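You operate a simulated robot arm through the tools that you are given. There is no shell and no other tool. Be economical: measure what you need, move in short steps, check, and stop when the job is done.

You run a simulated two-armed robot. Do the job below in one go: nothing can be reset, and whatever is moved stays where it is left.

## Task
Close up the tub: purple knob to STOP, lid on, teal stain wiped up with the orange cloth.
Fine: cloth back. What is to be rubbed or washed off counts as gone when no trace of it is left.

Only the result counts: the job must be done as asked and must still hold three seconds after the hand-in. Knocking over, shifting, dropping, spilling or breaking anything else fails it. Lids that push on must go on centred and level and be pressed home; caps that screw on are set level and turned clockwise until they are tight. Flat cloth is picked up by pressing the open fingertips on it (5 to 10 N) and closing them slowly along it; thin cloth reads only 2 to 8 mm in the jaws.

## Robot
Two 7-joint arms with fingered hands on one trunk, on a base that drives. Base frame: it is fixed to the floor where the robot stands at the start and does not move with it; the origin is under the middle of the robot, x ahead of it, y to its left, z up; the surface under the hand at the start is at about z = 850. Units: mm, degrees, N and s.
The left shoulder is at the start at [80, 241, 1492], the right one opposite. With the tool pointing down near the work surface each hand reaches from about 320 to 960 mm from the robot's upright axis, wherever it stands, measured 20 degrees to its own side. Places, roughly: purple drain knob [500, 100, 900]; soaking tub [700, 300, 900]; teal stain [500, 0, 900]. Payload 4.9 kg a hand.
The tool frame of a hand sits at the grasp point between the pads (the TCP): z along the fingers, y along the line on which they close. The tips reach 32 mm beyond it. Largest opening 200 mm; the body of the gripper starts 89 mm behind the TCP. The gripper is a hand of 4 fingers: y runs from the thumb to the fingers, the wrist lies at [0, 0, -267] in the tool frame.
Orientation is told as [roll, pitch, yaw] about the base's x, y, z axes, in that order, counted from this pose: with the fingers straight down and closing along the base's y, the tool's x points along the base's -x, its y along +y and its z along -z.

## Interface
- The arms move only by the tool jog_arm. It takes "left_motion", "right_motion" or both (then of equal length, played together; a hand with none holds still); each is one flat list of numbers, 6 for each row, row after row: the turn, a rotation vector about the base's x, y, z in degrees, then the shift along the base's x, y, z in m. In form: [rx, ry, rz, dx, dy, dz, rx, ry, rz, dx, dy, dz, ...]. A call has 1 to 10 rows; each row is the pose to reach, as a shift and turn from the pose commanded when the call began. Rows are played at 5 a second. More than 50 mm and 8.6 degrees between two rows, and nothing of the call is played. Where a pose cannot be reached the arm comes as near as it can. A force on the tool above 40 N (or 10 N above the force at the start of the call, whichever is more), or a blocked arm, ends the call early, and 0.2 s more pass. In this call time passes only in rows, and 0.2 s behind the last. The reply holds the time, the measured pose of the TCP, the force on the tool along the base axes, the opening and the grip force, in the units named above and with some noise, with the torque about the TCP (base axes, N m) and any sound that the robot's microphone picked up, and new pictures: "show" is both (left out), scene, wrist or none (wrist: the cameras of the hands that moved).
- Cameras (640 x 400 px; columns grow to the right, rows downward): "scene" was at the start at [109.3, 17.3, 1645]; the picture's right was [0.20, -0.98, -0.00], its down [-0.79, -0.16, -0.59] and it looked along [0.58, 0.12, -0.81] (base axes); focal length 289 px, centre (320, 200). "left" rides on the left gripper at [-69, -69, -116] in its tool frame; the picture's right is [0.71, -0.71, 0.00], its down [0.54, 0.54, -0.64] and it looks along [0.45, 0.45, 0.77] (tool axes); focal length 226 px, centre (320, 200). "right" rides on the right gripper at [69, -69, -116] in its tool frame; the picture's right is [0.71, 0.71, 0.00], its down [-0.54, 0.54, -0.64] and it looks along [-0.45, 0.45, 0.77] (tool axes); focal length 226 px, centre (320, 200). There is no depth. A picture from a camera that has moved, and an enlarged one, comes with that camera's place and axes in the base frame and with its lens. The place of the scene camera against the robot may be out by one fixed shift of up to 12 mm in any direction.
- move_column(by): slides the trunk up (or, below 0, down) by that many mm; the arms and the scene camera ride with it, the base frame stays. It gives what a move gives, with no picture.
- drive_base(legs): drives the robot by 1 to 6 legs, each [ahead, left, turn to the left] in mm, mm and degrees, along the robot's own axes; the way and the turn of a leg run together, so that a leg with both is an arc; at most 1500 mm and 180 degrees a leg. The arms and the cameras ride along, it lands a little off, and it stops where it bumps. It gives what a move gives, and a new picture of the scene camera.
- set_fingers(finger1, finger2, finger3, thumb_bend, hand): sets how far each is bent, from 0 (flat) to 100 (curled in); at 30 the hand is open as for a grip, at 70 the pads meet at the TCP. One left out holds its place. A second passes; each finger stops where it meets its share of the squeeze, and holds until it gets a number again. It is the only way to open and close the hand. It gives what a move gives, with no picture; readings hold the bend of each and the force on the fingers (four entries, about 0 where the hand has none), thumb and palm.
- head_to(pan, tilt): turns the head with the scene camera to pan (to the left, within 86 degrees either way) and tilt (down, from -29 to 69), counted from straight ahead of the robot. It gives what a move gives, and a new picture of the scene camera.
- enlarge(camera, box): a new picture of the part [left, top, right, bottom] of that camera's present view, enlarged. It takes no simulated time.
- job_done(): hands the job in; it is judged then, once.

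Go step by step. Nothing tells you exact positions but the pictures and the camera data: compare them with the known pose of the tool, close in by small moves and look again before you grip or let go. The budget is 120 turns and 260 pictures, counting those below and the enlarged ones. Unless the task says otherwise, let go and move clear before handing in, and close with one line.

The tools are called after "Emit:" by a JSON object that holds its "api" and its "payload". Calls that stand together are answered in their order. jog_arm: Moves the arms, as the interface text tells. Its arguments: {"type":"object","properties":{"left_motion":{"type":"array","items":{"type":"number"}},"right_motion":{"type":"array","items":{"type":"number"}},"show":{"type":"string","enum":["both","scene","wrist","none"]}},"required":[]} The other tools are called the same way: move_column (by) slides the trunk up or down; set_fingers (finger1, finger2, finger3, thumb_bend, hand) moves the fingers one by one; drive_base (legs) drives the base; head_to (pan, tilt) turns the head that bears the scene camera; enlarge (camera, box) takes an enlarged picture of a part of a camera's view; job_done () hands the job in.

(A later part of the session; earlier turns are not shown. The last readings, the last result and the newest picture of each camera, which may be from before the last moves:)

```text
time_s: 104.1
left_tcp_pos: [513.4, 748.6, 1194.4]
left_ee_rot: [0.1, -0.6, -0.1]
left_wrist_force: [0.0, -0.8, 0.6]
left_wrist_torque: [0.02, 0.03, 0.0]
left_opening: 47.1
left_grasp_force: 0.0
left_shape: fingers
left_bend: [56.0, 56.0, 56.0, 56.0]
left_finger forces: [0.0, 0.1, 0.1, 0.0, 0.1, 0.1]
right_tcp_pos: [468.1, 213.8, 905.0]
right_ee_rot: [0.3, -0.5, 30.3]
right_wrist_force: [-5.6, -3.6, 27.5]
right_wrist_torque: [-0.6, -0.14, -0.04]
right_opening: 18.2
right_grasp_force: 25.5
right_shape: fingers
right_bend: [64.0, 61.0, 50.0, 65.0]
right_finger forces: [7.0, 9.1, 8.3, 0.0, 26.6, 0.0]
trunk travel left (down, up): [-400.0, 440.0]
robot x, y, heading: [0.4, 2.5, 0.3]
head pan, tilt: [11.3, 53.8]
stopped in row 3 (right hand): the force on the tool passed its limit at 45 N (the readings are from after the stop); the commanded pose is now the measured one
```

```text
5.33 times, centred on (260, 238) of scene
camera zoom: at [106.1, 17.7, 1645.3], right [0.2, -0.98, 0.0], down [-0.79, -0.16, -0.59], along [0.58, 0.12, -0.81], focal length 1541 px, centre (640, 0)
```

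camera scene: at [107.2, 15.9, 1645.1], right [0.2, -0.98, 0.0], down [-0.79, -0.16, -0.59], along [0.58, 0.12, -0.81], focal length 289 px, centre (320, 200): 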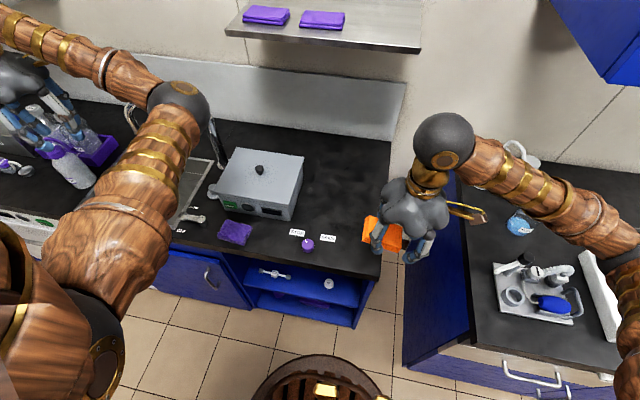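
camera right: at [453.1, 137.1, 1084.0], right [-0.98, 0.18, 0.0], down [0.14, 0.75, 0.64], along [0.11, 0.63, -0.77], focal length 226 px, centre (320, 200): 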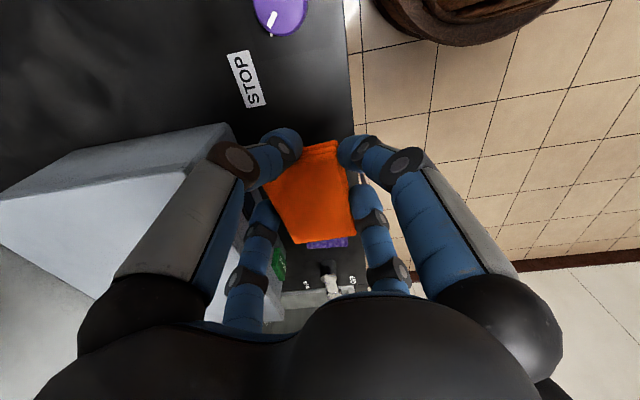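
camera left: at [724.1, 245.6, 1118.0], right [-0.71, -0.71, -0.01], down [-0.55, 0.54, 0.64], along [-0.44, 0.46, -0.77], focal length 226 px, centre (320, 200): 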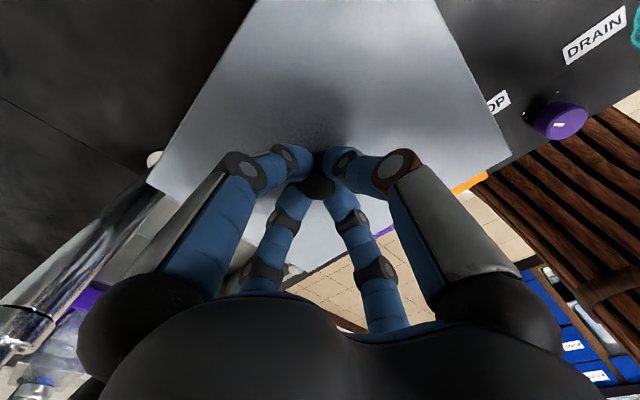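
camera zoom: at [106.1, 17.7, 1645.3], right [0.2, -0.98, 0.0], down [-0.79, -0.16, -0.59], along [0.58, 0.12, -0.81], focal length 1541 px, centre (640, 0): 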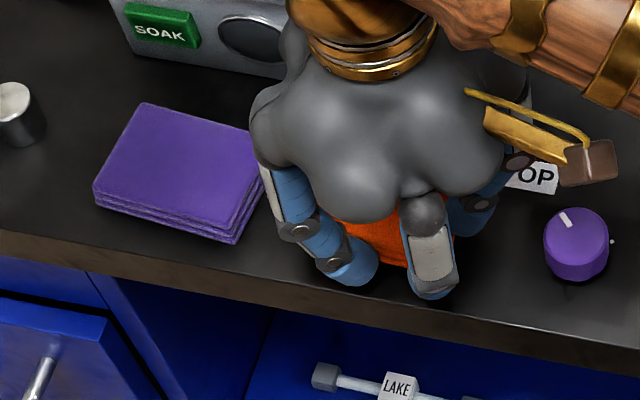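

Contact: the right end of the pad touches first, it's slightly tilted. I'll unload a little, then open all fingers wide so nothing stays wedged.

Emit:
{"api": "jog_arm", "payload": {"right_motion": [0, 0, 0, 0, 0, 0.001], "show": "none"}}

Emit:
{"api": "set_fingers", "payload": {"hand": "right", "finger1": 53, "finger2": 50, "finger3": 43, "thumb_bend": 54}}

Emit:
{"api": "enlarge", "payload": {"camera": "right", "box": [200, 20, 440, 270]}}

```text
time_s: 104.5
left_tcp_pos: [512.8, 749.5, 1194.6]
left_ee_rot: [0.1, -0.6, -0.1]
left_wrist_force: [0.4, -0.2, -0.1]
left_wrist_torque: [0.0, 0.01, 0.02]
left_opening: 47.1
left_grasp_force: 0.0
left_shape: fingers
left_bend: [56.0, 56.0, 56.0, 56.0]
left_finger forces: [0.0, 0.1, 0.1, 0.0, 0.0, 0.0]
right_tcp_pos: [469.8, 213.5, 904.8]
right_ee_rot: [0.2, -0.3, 30.3]
right_wrist_force: [-1.6, -2.3, 26.8]
right_wrist_torque: [-0.46, -0.28, 0.04]
right_opening: 18.3
right_grasp_force: 24.5
right_shape: fingers
right_bend: [64.0, 61.0, 50.0, 65.0]
right_finger forces: [6.4, 9.0, 8.7, 0.0, 24.9, 0.0]
trunk travel left (down, up): [-400.0, 440.0]
robot x, y, heading: [-1.5, -1.6, 0.3]
head pan, tilt: [11.3, 53.8]
```

```text
time_s: 105.5
left_tcp_pos: [515.5, 750.7, 1191.6]
left_ee_rot: [0.2, -0.5, -0.1]
left_wrist_force: [-0.6, 0.4, 0.5]
left_wrist_torque: [-0.03, 0.02, 0.02]
left_opening: 47.3
left_grasp_force: 0.0
left_shape: fingers
left_bend: [56.0, 56.0, 56.0, 56.0]
left_finger forces: [0.0, 0.1, 0.0, 0.0, 0.1, 0.0]
right_tcp_pos: [469.5, 214.4, 903.1]
right_ee_rot: [0.2, -0.4, 30.3]
right_wrist_force: [-0.5, -0.2, 0.5]
right_wrist_torque: [0.01, -0.02, -0.01]
right_opening: 56.0
right_grasp_force: 0.0
right_shape: fingers
right_bend: [53.0, 50.0, 43.0, 54.0]
right_finger forces: [0.0, 0.0, 0.0, 0.0, 0.0, 0.0]
trunk travel left (down, up): [-400.0, 440.0]
robot x, y, heading: [-4.2, -2.1, 0.2]
head pan, tilt: [11.3, 53.8]
```

```text
1.60 times, centred on (320, 145) of right
camera zoom: at [443.7, 120.2, 1020.0], right [-0.97, 0.25, 0.0], down [0.19, 0.74, 0.65], along [0.16, 0.63, -0.76], focal length 362 px, centre (320, 288)
```

zoom: 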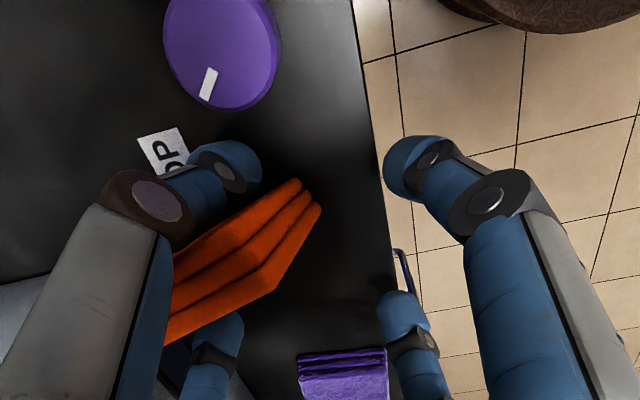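

Emit:
{"api": "enlarge", "payload": {"camera": "scene", "box": [210, 170, 330, 275]}}

Emit:
{"api": "enlarge", "payload": {"camera": "right", "box": [150, 60, 390, 300]}}

```text
3.81 times, centred on (270, 222) of scene
camera zoom: at [108.9, 19.2, 1644.9], right [0.2, -0.98, 0.0], down [-0.79, -0.16, -0.59], along [0.58, 0.12, -0.81], focal length 1101 px, centre (510, 114)
```

zoom: 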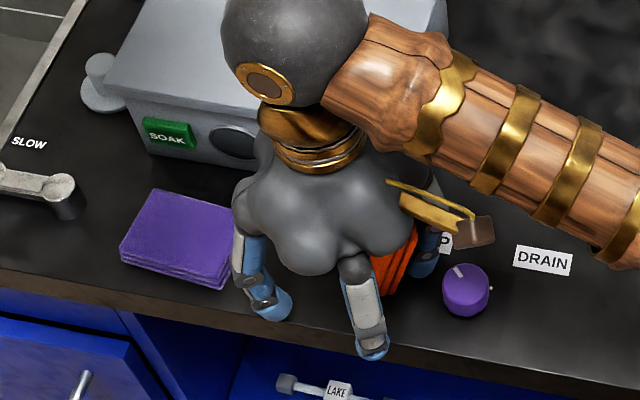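

```text
1.67 times, centred on (270, 180) of right
camera zoom: at [443.7, 120.2, 1020.0], right [-0.97, 0.25, 0.0], down [0.19, 0.74, 0.65], along [0.16, 0.63, -0.76], focal length 377 px, centre (403, 233)
```

zoom: 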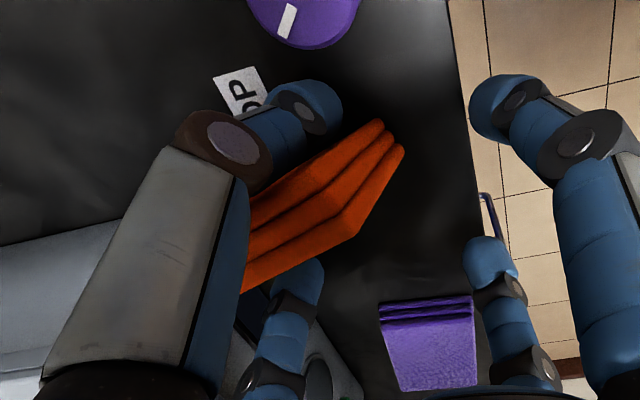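

The pad has tipped up on its edge beside the thumb. I'll lift the hand straight up to free it and see how it lies.

Emit:
{"api": "jog_arm", "payload": {"right_motion": [0, 0, 0, 0, 0, 0.01, 0, 0, 0, -0.003, 0.003, 0.025, 0, 0, 0, -0.003, 0.003, 0.04, 0, 0, 0, -0.003, 0.003, 0.07, 0, 0, 0, -0.003, 0.003, 0.1, 0, 0, 0, -0.003, 0.003, 0.13], "show": "both"}}

Emit:
{"api": "enlarge", "payload": {"camera": "right", "box": [200, 20, 440, 220]}}

```text
time_s: 106.9
left_tcp_pos: [514.3, 751.0, 1192.8]
left_ee_rot: [0.1, -0.5, -0.2]
left_wrist_force: [-0.3, -0.5, -0.5]
left_wrist_torque: [0.01, 0.0, 0.01]
left_opening: 47.1
left_grasp_force: 0.1
left_shape: fingers
left_bend: [56.0, 56.0, 56.0, 56.0]
left_finger forces: [0.1, 0.1, 0.1, 0.1, 0.0, 0.0]
right_tcp_pos: [466.8, 216.8, 1033.3]
right_ee_rot: [0.2, -0.3, 30.3]
right_wrist_force: [0.7, 0.1, 0.1]
right_wrist_torque: [-0.03, -0.04, 0.03]
right_opening: 56.2
right_grasp_force: 0.0
right_shape: fingers
right_bend: [53.0, 50.0, 43.0, 54.0]
right_finger forces: [0.2, 0.0, 0.0, 0.0, 0.0, 0.0]
trunk travel left (down, up): [-400.0, 440.0]
robot x, y, heading: [1.0, -2.2, 0.2]
head pan, tilt: [11.3, 53.8]
camera scene: at [108.2, 19.0, 1644.9], right [0.2, -0.98, 0.0], down [-0.79, -0.16, -0.59], along [0.58, 0.12, -0.81], focal length 289 px, centre (320, 200)
camera right: at [440.5, 122.4, 1149.1], right [-0.97, 0.25, 0.0], down [0.19, 0.74, 0.65], along [0.17, 0.63, -0.76], focal length 226 px, centre (320, 200)
```

scene: 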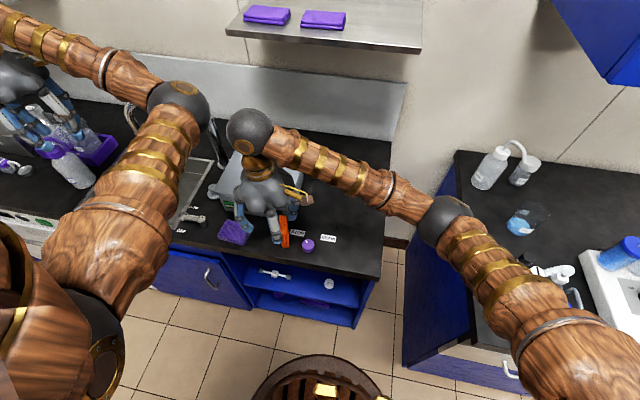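
right: 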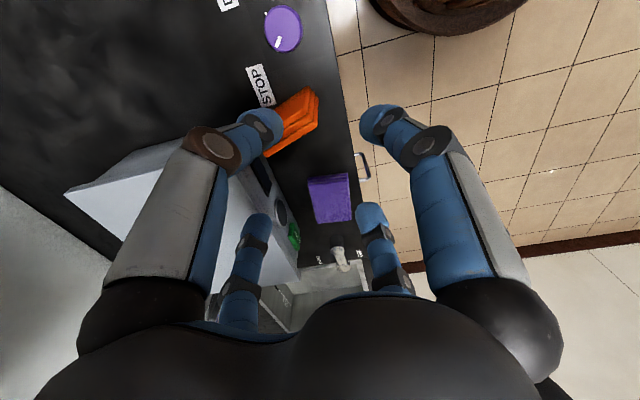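

```text
2.00 times, centred on (320, 120) of right
camera zoom: at [440.5, 122.4, 1149.1], right [-0.97, 0.25, 0.0], down [0.19, 0.74, 0.65], along [0.17, 0.63, -0.76], focal length 452 px, centre (320, 360)
```

zoom: 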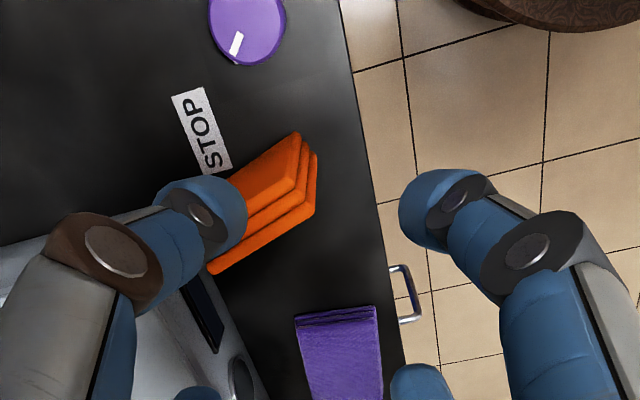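

The pad stands on its side near (505,215). I'll move the hand away for a full view.

Emit:
{"api": "jog_arm", "payload": {"right_motion": [0, 0, 0, -0.02, -0.02, 0.03, 0, 0, 0, -0.03, -0.06, 0.04, 0, 0, 0, -0.03, -0.105, 0.05, 0, 0, 0, -0.03, -0.15, 0.05, 0, 0, 0, -0.03, -0.195, 0.05, 0, 0, 0, -0.03, -0.24, 0.05, 0, 0, 0, -0.03, -0.285, 0.05], "show": "wrist"}}

Emit:
{"api": "enlarge", "payload": {"camera": "scene", "box": [210, 190, 330, 270]}}

Emit:
{"api": "enlarge", "payload": {"camera": "right", "box": [240, 90, 440, 250]}}

```text
time_s: 108.5
left_tcp_pos: [513.5, 748.2, 1193.8]
left_ee_rot: [0.3, -0.6, 0.1]
left_wrist_force: [0.4, 0.3, 0.6]
left_wrist_torque: [0.02, 0.02, -0.01]
left_opening: 47.4
left_grasp_force: 0.0
left_shape: fingers
left_bend: [56.0, 56.0, 56.0, 56.0]
left_finger forces: [0.1, 0.1, 0.0, 0.0, 0.0, 0.0]
right_tcp_pos: [434.5, -69.6, 1084.5]
right_ee_rot: [0.3, -0.3, 30.4]
right_wrist_force: [0.1, 0.0, 0.4]
right_wrist_torque: [0.0, -0.01, -0.03]
right_opening: 56.2
right_grasp_force: 0.0
right_shape: fingers
right_bend: [53.0, 50.0, 43.0, 54.0]
right_finger forces: [0.0, 0.0, 0.0, 0.0, 0.0, 0.1]
trunk travel left (down, up): [-400.0, 440.0]
robot x, y, heading: [-4.8, 1.2, 0.1]
head pan, tilt: [11.3, 53.8]
camera right: at [408.3, -164.8, 1201.7], right [-0.97, 0.25, 0.0], down [0.19, 0.74, 0.65], along [0.16, 0.63, -0.76], focal length 226 px, centre (320, 200)
```

right: 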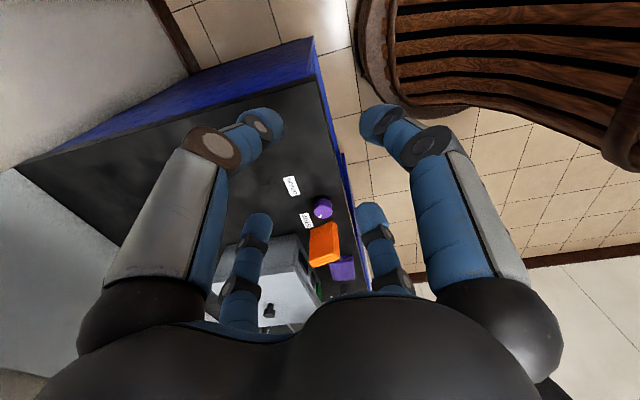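

```text
5.00 times, centred on (270, 230) of scene
camera zoom: at [107.5, 16.1, 1645.1], right [0.2, -0.98, 0.0], down [-0.79, -0.16, -0.59], along [0.58, 0.12, -0.81], focal length 1445 px, centre (570, 50)
```

zoom: 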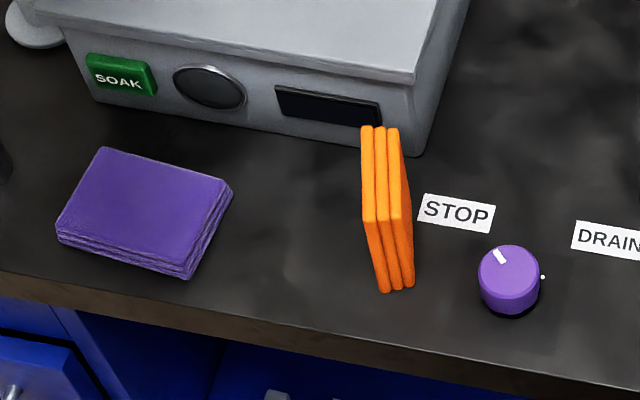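

```text
2.50 times, centred on (340, 170) of right
camera zoom: at [408.3, -164.8, 1201.7], right [-0.97, 0.25, 0.0], down [0.19, 0.74, 0.65], along [0.16, 0.63, -0.76], focal length 565 px, centre (270, 275)
```

zoom: 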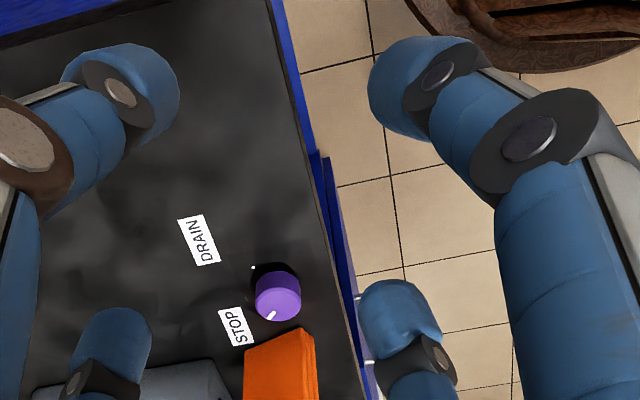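

The pad stands upright on its short end at about (500,200), face turned ~23°. I'll pinch its top with thumb and finger 2 only (other two fingers flat, out of the way). First move above it.

Emit:
{"api": "set_fingers", "payload": {"hand": "right", "finger1": 0, "finger2": 50, "finger3": 0, "thumb_bend": 50}}

Emit:
{"api": "jog_arm", "payload": {"right_motion": [0, 0, -1, 0.01, 0.044, 0, 0, 0, -2, 0.02, 0.088, 0, 0, 0, -3, 0.03, 0.132, 0, 0, 0, -4, 0.04, 0.176, 0, 0, 0, -5, 0.05, 0.22, 0, 0, 0, -7, 0.062, 0.265, -0.01], "show": "both"}}

Emit:
{"api": "enlarge", "payload": {"camera": "right", "box": [200, 40, 440, 240]}}

```text
time_s: 109.5
left_tcp_pos: [515.4, 748.8, 1192.0]
left_ee_rot: [0.1, -0.6, -0.1]
left_wrist_force: [-0.8, 0.7, -1.0]
left_wrist_torque: [0.0, 0.0, -0.01]
left_opening: 47.1
left_grasp_force: 0.1
left_shape: fingers
left_bend: [56.0, 56.0, 56.0, 56.0]
left_finger forces: [0.1, 0.1, 0.0, 0.1, 0.0, 0.0]
right_tcp_pos: [435.7, -67.7, 1085.0]
right_ee_rot: [0.1, -0.3, 30.3]
right_wrist_force: [-0.4, -0.1, -0.1]
right_wrist_torque: [0.02, 0.0, 0.0]
right_opening: 139.7
right_grasp_force: 0.1
right_shape: fingers
right_bend: [1.0, 50.0, 1.0, 50.0]
right_finger forces: [0.0, 0.1, 0.1, 0.0, 0.0, 0.1]
trunk travel left (down, up): [-400.0, 440.0]
robot x, y, heading: [-0.7, -0.8, 0.2]
head pan, tilt: [11.3, 53.8]
```

```text
time_s: 110.9
left_tcp_pos: [515.9, 750.8, 1191.4]
left_ee_rot: [0.0, -0.5, -0.2]
left_wrist_force: [0.2, 1.6, 0.1]
left_wrist_torque: [-0.04, -0.01, -0.01]
left_opening: 47.5
left_grasp_force: 0.0
left_shape: fingers
left_bend: [56.0, 56.0, 56.0, 56.0]
left_finger forces: [0.1, 0.0, 0.0, 0.0, 0.1, 0.0]
right_tcp_pos: [501.4, 198.1, 1073.4]
right_ee_rot: [0.1, -0.3, 23.2]
right_wrist_force: [-0.2, 0.0, 0.4]
right_wrist_torque: [-0.03, 0.0, 0.03]
right_opening: 139.9
right_grasp_force: 0.0
right_shape: fingers
right_bend: [1.0, 50.0, 1.0, 50.0]
right_finger forces: [0.1, 0.0, 0.0, 0.0, 0.0, 0.1]
trunk travel left (down, up): [-400.0, 440.0]
robot x, y, heading: [-0.6, 0.3, 0.4]
head pan, tilt: [11.3, 53.8]
camera scene: at [108.6, 21.4, 1645.0], right [0.2, -0.98, 0.0], down [-0.79, -0.16, -0.59], along [0.58, 0.12, -0.81], focal length 289 px, centre (320, 200)
camera right: at [463.2, 107.7, 1190.5], right [-0.93, 0.37, 0.0], down [0.28, 0.71, 0.65], along [0.24, 0.6, -0.76], focal length 226 px, centre (320, 200)
```

scene: 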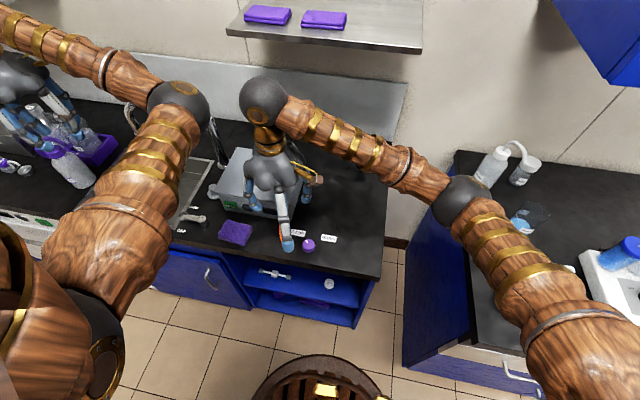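
right: 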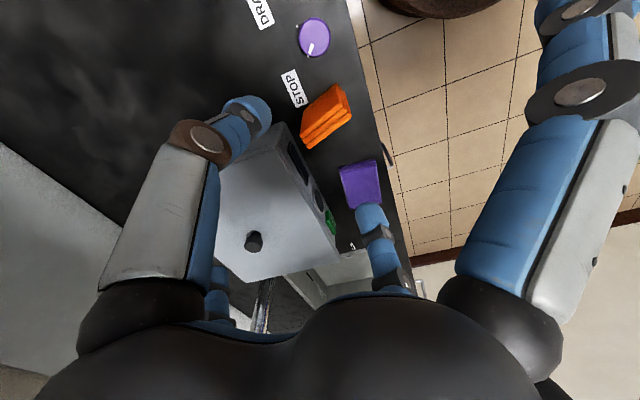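

```text
2.00 times, centred on (320, 140) of right
camera zoom: at [463.2, 107.7, 1190.5], right [-0.93, 0.37, 0.0], down [0.28, 0.71, 0.65], along [0.24, 0.6, -0.76], focal length 452 px, centre (320, 320)
```

zoom: 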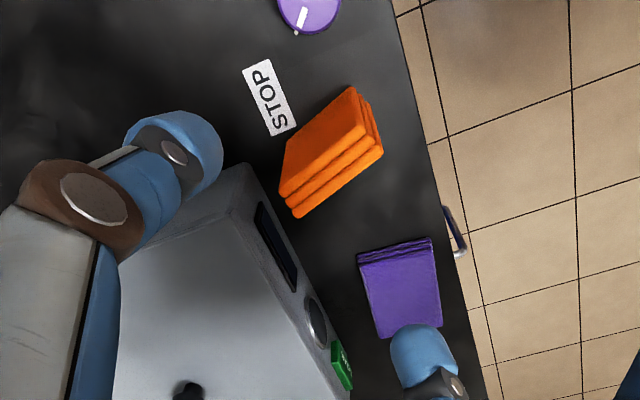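

The slab's top is centred at about (495,203,940), turned ~19°. Finger 1 would hit the lid if extended, so I'll try curling it fully and view the hand.

Emit:
{"api": "set_fingers", "payload": {"hand": "right", "finger1": 100, "finger2": 52, "finger3": 35, "thumb_bend": 52}}

Emit:
{"api": "enlarge", "payload": {"camera": "right", "box": [160, 20, 560, 300]}}

Emit:
{"api": "enlarge", "payload": {"camera": "scene", "box": [220, 130, 340, 270]}}

```text
time_s: 111.9
left_tcp_pos: [513.7, 749.6, 1193.4]
left_ee_rot: [0.0, -0.5, -0.2]
left_wrist_force: [0.4, 0.7, 0.5]
left_wrist_torque: [0.0, -0.01, -0.04]
left_opening: 46.7
left_grasp_force: 0.0
left_shape: fingers
left_bend: [56.0, 56.0, 56.0, 56.0]
left_finger forces: [0.1, 0.0, 0.1, 0.1, 0.0, 0.0]
right_tcp_pos: [500.2, 196.6, 1073.6]
right_ee_rot: [0.2, -0.3, 23.4]
right_wrist_force: [-0.3, 0.8, -0.5]
right_wrist_torque: [0.01, 0.02, 0.0]
right_opening: 81.8
right_grasp_force: 0.2
right_shape: fingers
right_bend: [100.0, 52.0, 35.0, 52.0]
right_finger forces: [0.1, 0.1, 0.1, 0.0, 0.0, 0.0]
trunk travel left (down, up): [-400.0, 440.0]
robot x, y, heading: [-1.3, 1.5, 0.1]
head pan, tilt: [11.3, 53.8]
```

```text
1.43 times, centred on (360, 160) of right
camera zoom: at [462.9, 105.7, 1190.7], right [-0.93, 0.37, 0.0], down [0.28, 0.71, 0.65], along [0.24, 0.6, -0.76], focal length 323 px, centre (263, 257)
```

zoom: 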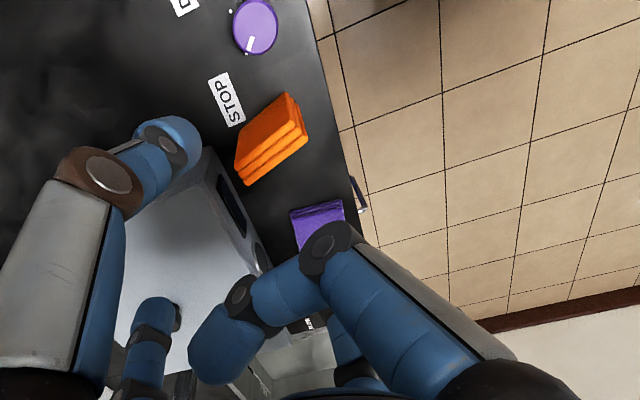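

```text
2.86 times, centred on (280, 200) of scene
camera zoom: at [108.5, 19.0, 1645.0], right [0.2, -0.98, 0.0], down [-0.79, -0.16, -0.59], along [0.58, 0.12, -0.81], focal length 826 px, centre (434, 200)
```

zoom: 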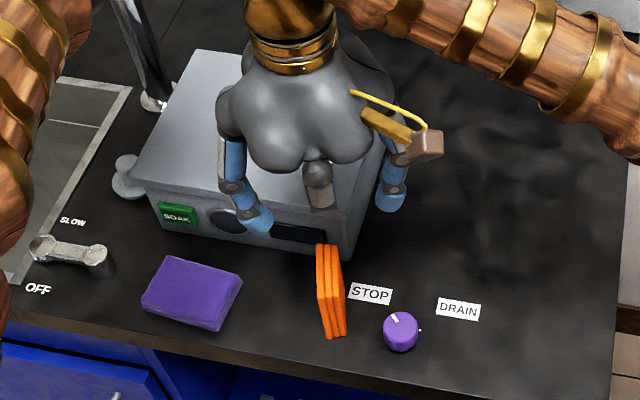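

Finger 1 is the one facing me, so finger 3 faces the tub; I'll swap, then line up over the slab (yaw 18.5°) and lower.

Emit:
{"api": "set_fingers", "payload": {"hand": "right", "finger1": 35, "finger3": 35}}

Emit:
{"api": "set_fingers", "payload": {"hand": "right", "finger3": 100}}

Emit:
{"api": "jog_arm", "payload": {"right_motion": [0, 0, -4.7, -0.005, 0.005, -0.04, 0, 0, -4.7, -0.005, 0.005, -0.08, 0, 0, -4.7, -0.005, 0.005, -0.1], "show": "wrist"}}

Emit:
{"api": "enlarge", "payload": {"camera": "scene", "box": [220, 150, 340, 270]}}

```text
time_s: 112.9
left_tcp_pos: [515.1, 751.2, 1192.8]
left_ee_rot: [0.0, -0.5, -0.1]
left_wrist_force: [0.1, -0.6, 0.9]
left_wrist_torque: [0.02, 0.02, 0.0]
left_opening: 47.3
left_grasp_force: 0.0
left_shape: fingers
left_bend: [56.0, 56.0, 56.0, 56.0]
left_finger forces: [0.0, 0.1, 0.0, 0.1, 0.0, 0.1]
right_tcp_pos: [499.4, 195.3, 1074.3]
right_ee_rot: [0.2, -0.3, 23.3]
right_wrist_force: [1.2, -0.2, 0.5]
right_wrist_torque: [0.02, 0.01, 0.02]
right_opening: 96.8
right_grasp_force: 0.0
right_shape: fingers
right_bend: [35.0, 52.0, 35.0, 52.0]
right_finger forces: [0.0, 0.1, 0.0, 0.0, 0.1, 0.0]
trunk travel left (down, up): [-400.0, 440.0]
robot x, y, heading: [1.2, 4.2, -0.0]
head pan, tilt: [11.3, 53.8]
```

```text
time_s: 113.9
left_tcp_pos: [514.0, 750.7, 1193.4]
left_ee_rot: [0.1, -0.5, -0.2]
left_wrist_force: [-0.2, 0.0, -0.7]
left_wrist_torque: [0.01, 0.0, 0.0]
left_opening: 47.1
left_grasp_force: 0.1
left_shape: fingers
left_bend: [56.0, 56.0, 56.0, 56.0]
left_finger forces: [0.0, 0.0, 0.0, 0.0, 0.0, 0.0]
right_tcp_pos: [500.0, 196.1, 1073.8]
right_ee_rot: [0.2, -0.4, 23.2]
right_wrist_force: [-0.4, 0.4, 0.0]
right_wrist_torque: [0.04, 0.0, -0.01]
right_opening: 96.9
right_grasp_force: 0.1
right_shape: fingers
right_bend: [35.0, 52.0, 100.0, 52.0]
right_finger forces: [0.0, 0.1, 0.0, 0.0, 0.0, 0.0]
trunk travel left (down, up): [-400.0, 440.0]
robot x, y, heading: [-2.1, 1.7, 0.4]
head pan, tilt: [11.3, 53.8]
```

```text
time_s: 114.7
left_tcp_pos: [513.8, 749.4, 1192.8]
left_ee_rot: [0.1, -0.5, -0.1]
left_wrist_force: [-0.2, -0.5, 0.6]
left_wrist_torque: [0.01, 0.0, 0.0]
left_opening: 47.1
left_grasp_force: 0.1
left_shape: fingers
left_bend: [56.0, 56.0, 56.0, 56.0]
left_finger forces: [0.0, 0.0, 0.1, 0.0, 0.1, 0.1]
right_tcp_pos: [495.3, 202.4, 972.9]
right_ee_rot: [0.1, -0.3, 18.6]
right_wrist_force: [-0.5, 0.1, -0.2]
right_wrist_torque: [0.02, -0.02, 0.02]
right_opening: 96.9
right_grasp_force: 0.0
right_shape: fingers
right_bend: [35.0, 52.0, 100.0, 52.0]
right_finger forces: [0.0, 0.0, 0.0, 0.1, 0.1, 0.1]
trunk travel left (down, up): [-400.0, 440.0]
robot x, y, heading: [0.2, 4.1, -0.2]
head pan, tilt: [11.3, 53.8]
camera right: at [449.6, 115.6, 1089.7], right [-0.9, 0.45, 0.0], down [0.34, 0.68, 0.65], along [0.29, 0.58, -0.76], focal length 226 px, centre (320, 200)
```

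right: 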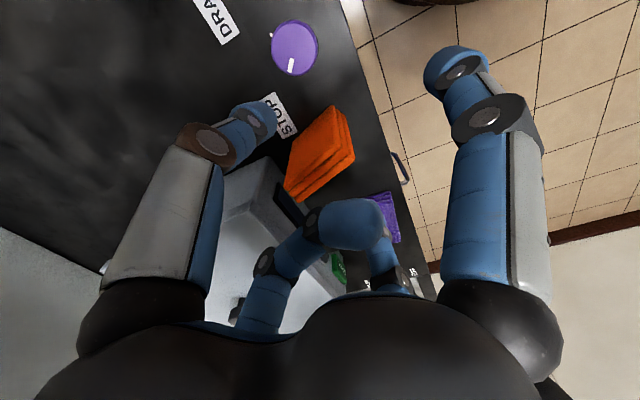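

```text
3.33 times, centred on (280, 210) of scene
camera zoom: at [108.5, 18.9, 1645.1], right [0.2, -0.98, 0.0], down [-0.79, -0.16, -0.59], along [0.58, 0.12, -0.81], focal length 963 px, centre (453, 167)
```

zoom: 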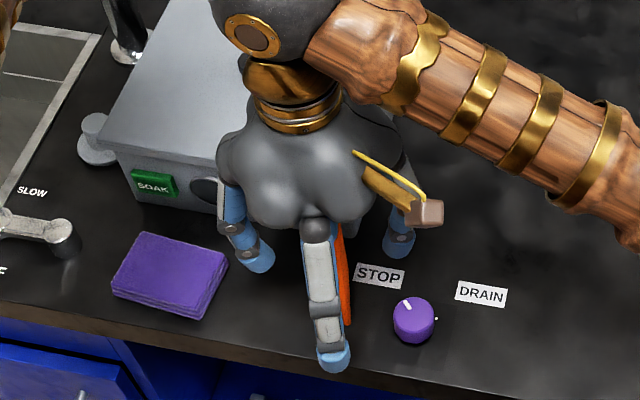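

Aligned over the slab. Lower 25 mm and pinch with thumb and finger 2.

Emit:
{"api": "jog_arm", "payload": {"right_motion": [0, 0, 0, 0, -0.001, -0.012, 0, 0, 0, 0, -0.001, -0.025], "show": "none"}}

Emit:
{"api": "set_fingers", "payload": {"hand": "right", "finger2": 61, "thumb_bend": 61}}

Emit:
{"api": "set_fingers", "payload": {"hand": "right", "finger2": 72, "thumb_bend": 72}}

Emit:
{"api": "enlarge", "payload": {"camera": "right", "box": [200, 60, 440, 260]}}

```text
time_s: 115.3
left_tcp_pos: [514.5, 750.6, 1191.9]
left_ee_rot: [0.1, -0.4, -0.1]
left_wrist_force: [-1.0, 0.3, -0.2]
left_wrist_torque: [-0.04, 0.02, -0.01]
left_opening: 47.3
left_grasp_force: 0.0
left_shape: fingers
left_bend: [56.0, 56.0, 56.0, 56.0]
left_finger forces: [0.0, 0.0, 0.1, 0.0, 0.0, 0.0]
right_tcp_pos: [494.1, 202.7, 948.1]
right_ee_rot: [0.2, -0.3, 18.6]
right_wrist_force: [0.1, -0.2, -0.2]
right_wrist_torque: [0.01, -0.01, -0.02]
right_opening: 96.6
right_grasp_force: 0.0
right_shape: fingers
right_bend: [35.0, 52.0, 100.0, 52.0]
right_finger forces: [0.0, 0.0, 0.1, 0.1, 0.1, 0.0]
trunk travel left (down, up): [-400.0, 440.0]
robot x, y, heading: [-1.7, 1.3, 0.3]
head pan, tilt: [11.3, 53.8]
```

```text
time_s: 116.3
left_tcp_pos: [514.3, 750.0, 1193.4]
left_ee_rot: [0.1, -0.5, -0.1]
left_wrist_force: [-1.5, -0.6, -0.5]
left_wrist_torque: [0.01, 0.02, 0.0]
left_opening: 47.2
left_grasp_force: 0.1
left_shape: fingers
left_bend: [56.0, 56.0, 56.0, 56.0]
left_finger forces: [0.0, 0.0, 0.0, 0.0, 0.1, 0.0]
right_tcp_pos: [495.2, 201.3, 948.7]
right_ee_rot: [0.1, -0.3, 18.6]
right_wrist_force: [0.1, -0.1, -0.1]
right_wrist_torque: [0.01, -0.02, -0.03]
right_opening: 87.1
right_grasp_force: 0.0
right_shape: fingers
right_bend: [35.0, 61.0, 100.0, 61.0]
right_finger forces: [0.1, 0.0, 0.0, 0.1, 0.0, 0.0]
trunk travel left (down, up): [-400.0, 440.0]
robot x, y, heading: [0.9, -1.3, 0.4]
head pan, tilt: [11.3, 53.8]
```

```text
time_s: 117.3
left_tcp_pos: [515.1, 750.5, 1193.1]
left_ee_rot: [0.0, -0.5, 0.0]
left_wrist_force: [0.4, -0.2, 0.3]
left_wrist_torque: [0.0, 0.03, 0.02]
left_opening: 47.0
left_grasp_force: 0.0
left_shape: fingers
left_bend: [56.0, 56.0, 56.0, 56.0]
left_finger forces: [0.1, 0.1, 0.0, 0.0, 0.1, 0.1]
right_tcp_pos: [493.7, 200.6, 948.6]
right_ee_rot: [0.2, -0.3, 18.6]
right_wrist_force: [-0.6, 0.2, -0.4]
right_wrist_torque: [-0.02, -0.03, 0.01]
right_opening: 83.6
right_grasp_force: 9.0
right_shape: fingers
right_bend: [35.0, 66.0, 100.0, 68.0]
right_finger forces: [0.1, 8.8, 0.1, 0.1, 8.8, 0.0]
trunk travel left (down, up): [-400.0, 440.0]
robot x, y, heading: [-2.4, 4.6, 0.2]
head pan, tilt: [11.3, 53.8]
```

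```text
2.00 times, centred on (320, 160) of right
camera zoom: at [449.7, 114.3, 1064.9], right [-0.9, 0.44, 0.0], down [0.34, 0.68, 0.65], along [0.29, 0.58, -0.76], focal length 452 px, centre (320, 280)
```

zoom: 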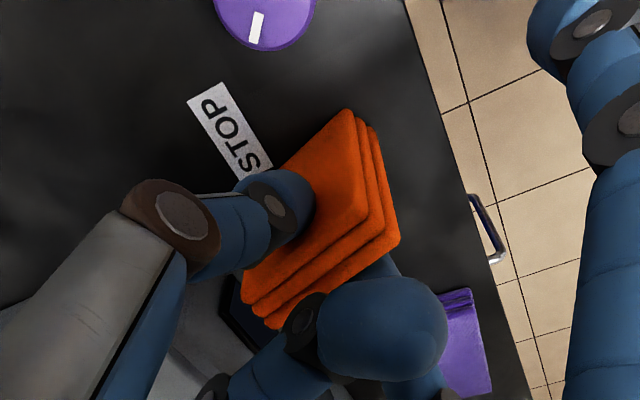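

Firm pinch (8.8 N each). I'll lift it slightly, square it up (yaw to ~2°), set it standing at about (484,196) so that, tipped to the left, it lands on its old spot.

Emit:
{"api": "jog_arm", "payload": {"right_motion": [0, 0, 0, 0, 0, 0.008, 0, 0, -6, -0.004, -0.002, 0.008, 0, 0, -12, -0.008, -0.004, 0.008, 0, 0, -17, -0.012, -0.005, 0.008, 0, 0, -17, -0.012, -0.005, 0.002, 0, 0, -17, -0.012, -0.005, -0.001], "show": "wrist"}}

Emit:
{"api": "enlarge", "payload": {"camera": "scene", "box": [220, 170, 340, 270]}}

Emit:
{"api": "enlarge", "payload": {"camera": "right", "box": [200, 60, 440, 260]}}

```text
time_s: 118.7
left_tcp_pos: [514.9, 749.6, 1193.0]
left_ee_rot: [0.1, -0.5, 0.0]
left_wrist_force: [-0.7, -0.5, 0.3]
left_wrist_torque: [-0.02, 0.02, 0.0]
left_opening: 47.2
left_grasp_force: 0.1
left_shape: fingers
left_bend: [56.0, 56.0, 56.0, 56.0]
left_finger forces: [0.0, 0.0, 0.1, 0.1, 0.0, 0.0]
right_tcp_pos: [481.2, 196.4, 947.1]
right_ee_rot: [0.1, -0.3, 1.5]
right_wrist_force: [-0.2, -0.5, 0.7]
right_wrist_torque: [-0.01, 0.0, 0.01]
right_opening: 83.5
right_grasp_force: 9.0
right_shape: fingers
right_bend: [35.0, 66.0, 100.0, 68.0]
right_finger forces: [0.0, 9.0, 0.0, 0.1, 8.9, 0.1]
trunk travel left (down, up): [-400.0, 440.0]
robot x, y, heading: [0.9, 0.4, 0.5]
head pan, tilt: [11.3, 53.8]
camera right: at [413.7, 126.1, 1064.4], right [-0.73, 0.69, 0.0], down [0.52, 0.55, 0.65], along [0.45, 0.47, -0.76], focal length 226 px, centre (320, 200)
```

right: 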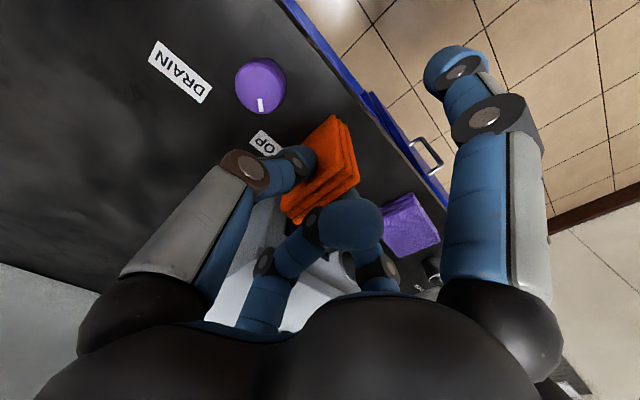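

```text
4.00 times, centred on (280, 220) of scene
camera zoom: at [108.6, 19.0, 1645.0], right [0.2, -0.98, 0.0], down [-0.79, -0.16, -0.59], along [0.58, 0.12, -0.81], focal length 1156 px, centre (480, 120)
```

zoom: 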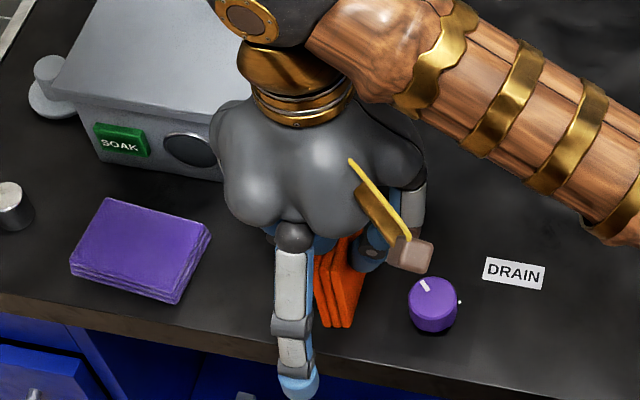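

```text
2.00 times, centred on (320, 160) of right
camera zoom: at [413.7, 126.1, 1064.4], right [-0.73, 0.69, 0.0], down [0.52, 0.55, 0.65], along [0.45, 0.47, -0.76], focal length 452 px, centre (320, 280)
```

zoom: 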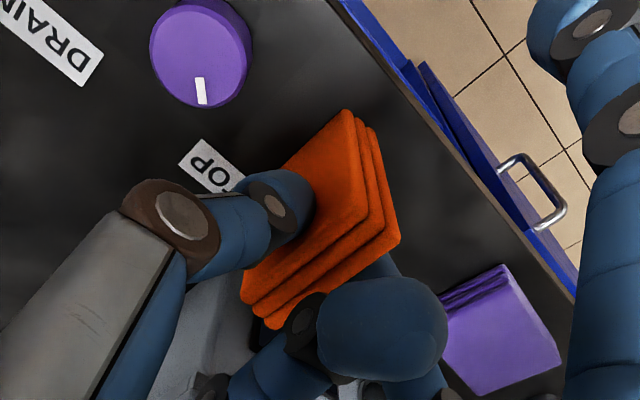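

Standing square on the counter. Release and raise.

Emit:
{"api": "set_fingers", "payload": {"hand": "right", "finger2": 58, "thumb_bend": 60}}

Emit:
{"api": "jog_arm", "payload": {"right_motion": [0, 0, 0, 0, 0, 0.02, 0, 0, 0, 0, 0, 0.05, 0, 0, 0, 0, 0, 0.08, 0, 0, 0, 0, -0.03, 0.1, 0, 0, 0, 0, -0.07, 0.1, 0, 0, 0, 0, -0.11, 0.1], "show": "none"}}

Emit:
{"api": "enlarge", "payload": {"camera": "scene", "box": [210, 190, 330, 270]}}

Emit:
{"api": "enlarge", "payload": {"camera": "right", "box": [200, 60, 480, 280]}}

```text
time_s: 119.7
left_tcp_pos: [514.9, 750.2, 1192.9]
left_ee_rot: [0.2, -0.5, -0.1]
left_wrist_force: [-0.2, 0.0, 1.2]
left_wrist_torque: [0.02, -0.02, 0.01]
left_opening: 47.2
left_grasp_force: 0.0
left_shape: fingers
left_bend: [56.0, 56.0, 56.0, 56.0]
left_finger forces: [0.0, 0.0, 0.1, 0.0, 0.1, 0.0]
right_tcp_pos: [482.0, 197.6, 945.8]
right_ee_rot: [0.2, -0.4, 1.5]
right_wrist_force: [0.4, 0.5, -0.2]
right_wrist_torque: [0.0, 0.01, -0.01]
right_opening: 88.4
right_grasp_force: 0.1
right_shape: fingers
right_bend: [35.0, 57.0, 100.0, 60.0]
right_finger forces: [0.0, 0.0, 0.0, 0.1, 0.0, 0.0]
trunk travel left (down, up): [-400.0, 440.0]
robot x, y, heading: [0.2, 4.2, 0.0]
head pan, tilt: [11.3, 53.8]
```

```text
time_s: 121.1
left_tcp_pos: [515.0, 749.5, 1194.5]
left_ee_rot: [0.2, -0.5, 0.1]
left_wrist_force: [0.4, -0.7, -0.5]
left_wrist_torque: [0.04, -0.01, 0.0]
left_opening: 47.2
left_grasp_force: 0.0
left_shape: fingers
left_bend: [56.0, 56.0, 56.0, 56.0]
left_finger forces: [0.1, 0.0, 0.1, 0.0, 0.1, 0.1]
right_tcp_pos: [479.2, 85.4, 1048.8]
right_ee_rot: [0.3, -0.3, 1.6]
right_wrist_force: [0.1, 0.2, -0.2]
right_wrist_torque: [-0.02, 0.02, -0.01]
right_opening: 88.1
right_grasp_force: 0.2
right_shape: fingers
right_bend: [35.0, 57.0, 100.0, 60.0]
right_finger forces: [0.0, 0.0, 0.0, 0.1, 0.0, 0.1]
trunk travel left (down, up): [-400.0, 440.0]
robot x, y, heading: [0.7, -2.4, 0.6]
head pan, tilt: [11.3, 53.8]
```

```text
5.00 times, centred on (270, 230) of scene
camera zoom: at [108.3, 17.0, 1645.0], right [0.2, -0.98, 0.0], down [-0.79, -0.16, -0.59], along [0.58, 0.12, -0.81], focal length 1445 px, centre (570, 50)
```

zoom: 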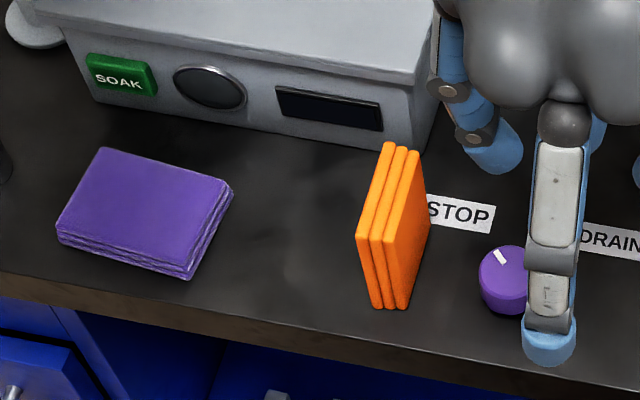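

```text
1.82 times, centred on (340, 170) of right
camera zoom: at [411.3, 13.3, 1164.6], right [-0.73, 0.69, 0.0], down [0.52, 0.55, 0.65], along [0.45, 0.47, -0.76], focal length 411 px, centre (284, 254)
```

zoom: 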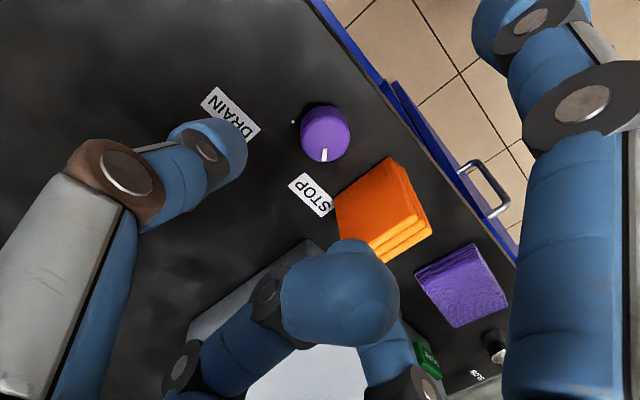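

It stands square with its left-bottom edge at y≈208. Now I make a fist and gently tip its top toward the left.

Emit:
{"api": "set_fingers", "payload": {"hand": "right", "finger1": 60, "finger2": 60, "finger3": 60, "thumb_bend": 60}}

Emit:
{"api": "set_fingers", "payload": {"hand": "right", "finger1": 72, "finger2": 72, "finger3": 72, "thumb_bend": 72}}

Emit:
{"api": "jog_arm", "payload": {"right_motion": [0, 0, 0, 0.004, 0.03, -0.02, 0, 0, 0, 0.006, 0.06, -0.05, 0, 0, 0, 0.006, 0.066, -0.075, 0, 0, 0, 0.006, 0.066, -0.09], "show": "none"}}

Emit:
{"api": "enlarge", "payload": {"camera": "right", "box": [200, 60, 480, 280]}}

```text
time_s: 122.1
left_tcp_pos: [514.3, 749.1, 1193.0]
left_ee_rot: [0.1, -0.4, 0.0]
left_wrist_force: [0.4, -0.4, -0.5]
left_wrist_torque: [-0.01, -0.02, -0.01]
left_opening: 47.4
left_grasp_force: 0.1
left_shape: fingers
left_bend: [56.0, 56.0, 56.0, 56.0]
left_finger forces: [0.1, 0.0, 0.1, 0.0, 0.0, 0.1]
right_tcp_pos: [479.5, 86.0, 1047.7]
right_ee_rot: [0.2, -0.3, 1.6]
right_wrist_force: [-1.2, -0.9, 0.3]
right_wrist_torque: [0.01, 0.01, 0.0]
right_opening: 33.4
right_grasp_force: 0.0
right_shape: fingers
right_bend: [60.0, 60.0, 60.0, 60.0]
right_finger forces: [0.0, 0.0, 0.0, 0.0, 0.0, 0.0]
trunk travel left (down, up): [-400.0, 440.0]
robot x, y, heading: [-2.2, 4.4, 0.1]
head pan, tilt: [11.3, 53.8]
```

```text
time_s: 123.1
left_tcp_pos: [515.4, 750.6, 1193.5]
left_ee_rot: [0.1, -0.4, -0.1]
left_wrist_force: [0.3, 0.4, -0.5]
left_wrist_torque: [0.0, 0.01, 0.0]
left_opening: 47.4
left_grasp_force: 0.0
left_shape: fingers
left_bend: [56.0, 56.0, 56.0, 56.0]
left_finger forces: [0.0, 0.0, 0.0, 0.1, 0.1, 0.0]
right_tcp_pos: [480.2, 85.9, 1048.6]
right_ee_rot: [0.3, -0.3, 1.6]
right_wrist_force: [-0.6, 0.1, -0.5]
right_wrist_torque: [-0.01, -0.03, 0.0]
right_opening: 0.7
right_grasp_force: 0.1
right_shape: fingers
right_bend: [69.0, 69.0, 69.0, 69.0]
right_finger forces: [0.0, 0.0, 0.0, 0.0, 0.0, 0.0]
trunk travel left (down, up): [-400.0, 440.0]
robot x, y, heading: [0.0, 0.2, 0.1]
head pan, tilt: [11.3, 53.8]
```

```text
time_s: 124.1
left_tcp_pos: [514.5, 748.8, 1193.4]
left_ee_rot: [0.1, -0.5, -0.2]
left_wrist_force: [-0.3, -0.3, 0.5]
left_wrist_torque: [0.04, 0.01, 0.01]
left_opening: 47.1
left_grasp_force: 0.1
left_shape: fingers
left_bend: [56.0, 56.0, 56.0, 56.0]
left_finger forces: [0.1, 0.1, 0.1, 0.0, 0.0, 0.1]
right_tcp_pos: [488.5, 152.5, 958.3]
right_ee_rot: [0.3, -0.3, 1.6]
right_wrist_force: [0.0, 1.5, 1.0]
right_wrist_torque: [-0.01, -0.01, -0.02]
right_opening: 0.8
right_grasp_force: 0.0
right_shape: fingers
right_bend: [69.0, 69.0, 69.0, 69.0]
right_finger forces: [0.1, 0.0, 0.0, 0.1, 0.0, 0.0]
trunk travel left (down, up): [-400.0, 440.0]
robot x, y, heading: [-3.0, 0.6, 0.1]
head pan, tilt: [11.3, 53.8]
```

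```text
1.82 times, centred on (340, 170) of right
camera zoom: at [420.3, 81.5, 1074.7], right [-0.73, 0.69, 0.0], down [0.52, 0.55, 0.65], along [0.45, 0.47, -0.76], focal length 411 px, centre (284, 254)
```

zoom: 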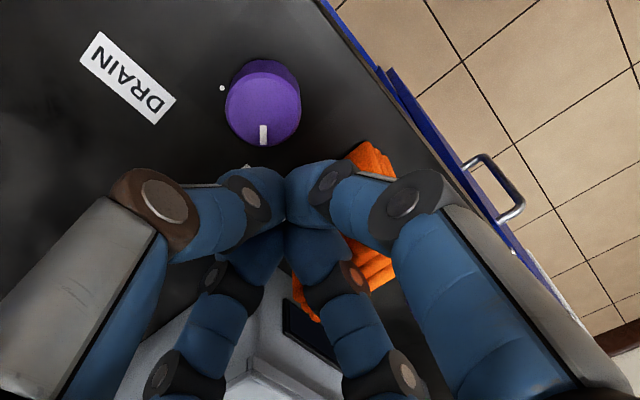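

Emit:
{"api": "jog_arm", "payload": {"right_motion": [0, 0, 0, 0, 0.007, 0, 0, 0, 0, 0, 0.014, 0, 0, 0, 0, 0, 0.021, 0, 0, 0, 0, 0, 0.028, 0, 0, 0, 0, 0, 0.035, 0, 0, 0, 0, 0, 0.042, 0], "show": "none"}}

Emit:
{"api": "enlarge", "payload": {"camera": "scene", "box": [210, 190, 330, 270]}}

Emit:
{"api": "enlarge", "payload": {"camera": "right", "box": [200, 60, 480, 280]}}

```text
time_s: 125.5
left_tcp_pos: [514.4, 750.2, 1192.3]
left_ee_rot: [0.2, -0.5, -0.2]
left_wrist_force: [-0.5, 0.9, 0.0]
left_wrist_torque: [-0.02, 0.02, -0.02]
left_opening: 47.1
left_grasp_force: 0.0
left_shape: fingers
left_bend: [56.0, 56.0, 56.0, 56.0]
left_finger forces: [0.1, 0.0, 0.1, 0.0, 0.0, 0.0]
right_tcp_pos: [487.7, 195.4, 956.4]
right_ee_rot: [0.2, -0.3, 1.7]
right_wrist_force: [0.3, 1.0, -0.9]
right_wrist_torque: [0.01, -0.01, 0.0]
right_opening: 0.9
right_grasp_force: 0.0
right_shape: fingers
right_bend: [69.0, 69.0, 69.0, 69.0]
right_finger forces: [0.0, 0.0, 0.0, 0.0, 0.0, 0.0]
trunk travel left (down, up): [-400.0, 440.0]
robot x, y, heading: [1.5, -4.0, 0.1]
head pan, tilt: [11.3, 53.8]
```

```text
5.00 times, centred on (270, 230) of scene
camera zoom: at [108.5, 19.4, 1645.0], right [0.2, -0.98, 0.0], down [-0.79, -0.16, -0.59], along [0.58, 0.12, -0.81], focal length 1445 px, centre (570, 50)
```

zoom: 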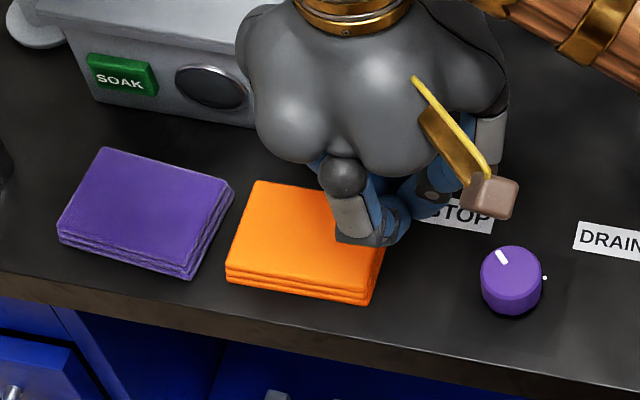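

```text
1.82 times, centred on (340, 170) of right
camera zoom: at [419.8, 124.4, 1074.2], right [-0.73, 0.69, 0.0], down [0.52, 0.55, 0.65], along [0.45, 0.47, -0.76], focal length 411 px, centre (284, 254)
```

zoom: 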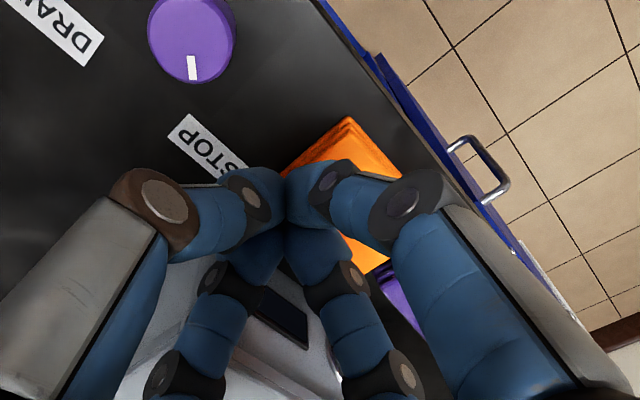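

It fell flat on its old spot, right beside the purple cloth. I'll withdraw the hand upward and to the right and compare with the original layout.

Emit:
{"api": "jog_arm", "payload": {"right_motion": [0, 0, 0, 0, -0.005, 0.03, 0, 0, 0, 0, -0.02, 0.07, 0, 0, 0, -0.01, -0.05, 0.1, 0, 0, 0, -0.02, -0.095, 0.12, 0, 0, 0, -0.03, -0.14, 0.13, 0, 0, 0, -0.04, -0.185, 0.14, 0, 0, 0, -0.05, -0.23, 0.15, 0, 0, 0, -0.06, -0.275, 0.16, 0, 0, 0, -0.07, -0.32, 0.17], "show": "scene"}}

Emit:
{"api": "enlarge", "payload": {"camera": "scene", "box": [195, 140, 395, 265]}}

Emit:
{"api": "enlarge", "payload": {"camera": "scene", "box": [240, 210, 376, 280]}}

```text
refused: row 4 steps farther than a row can; nothing moved
```

```text
3.20 times, centred on (295, 202) of scene
camera zoom: at [108.5, 19.4, 1645.0], right [0.2, -0.98, 0.0], down [-0.79, -0.16, -0.59], along [0.58, 0.12, -0.81], focal length 924 px, centre (400, 192)
```

zoom: 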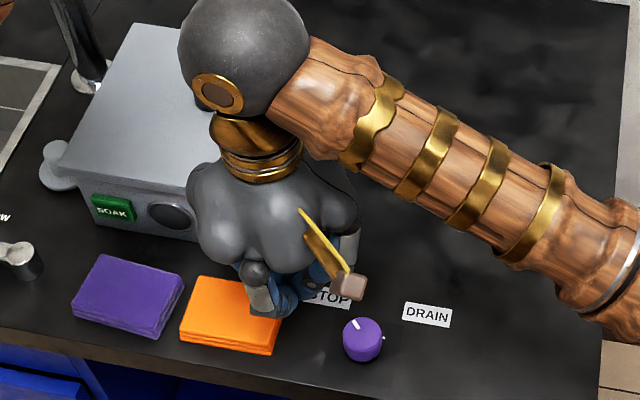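

```text
4.71 times, centred on (308, 245) of scene
camera zoom: at [108.5, 19.4, 1645.0], right [0.2, -0.98, 0.0], down [-0.79, -0.16, -0.59], along [0.58, 0.12, -0.81], focal length 1360 px, centre (376, -12)
```

zoom: 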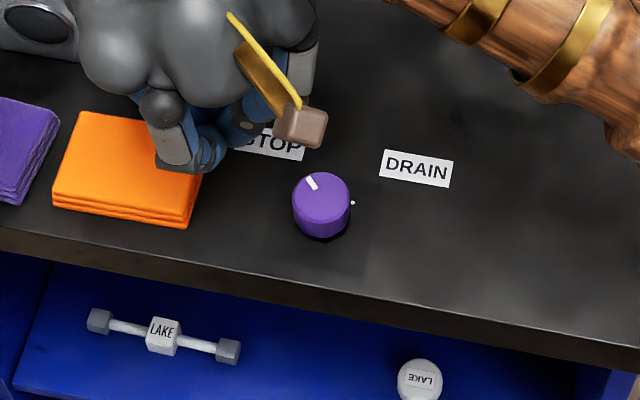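

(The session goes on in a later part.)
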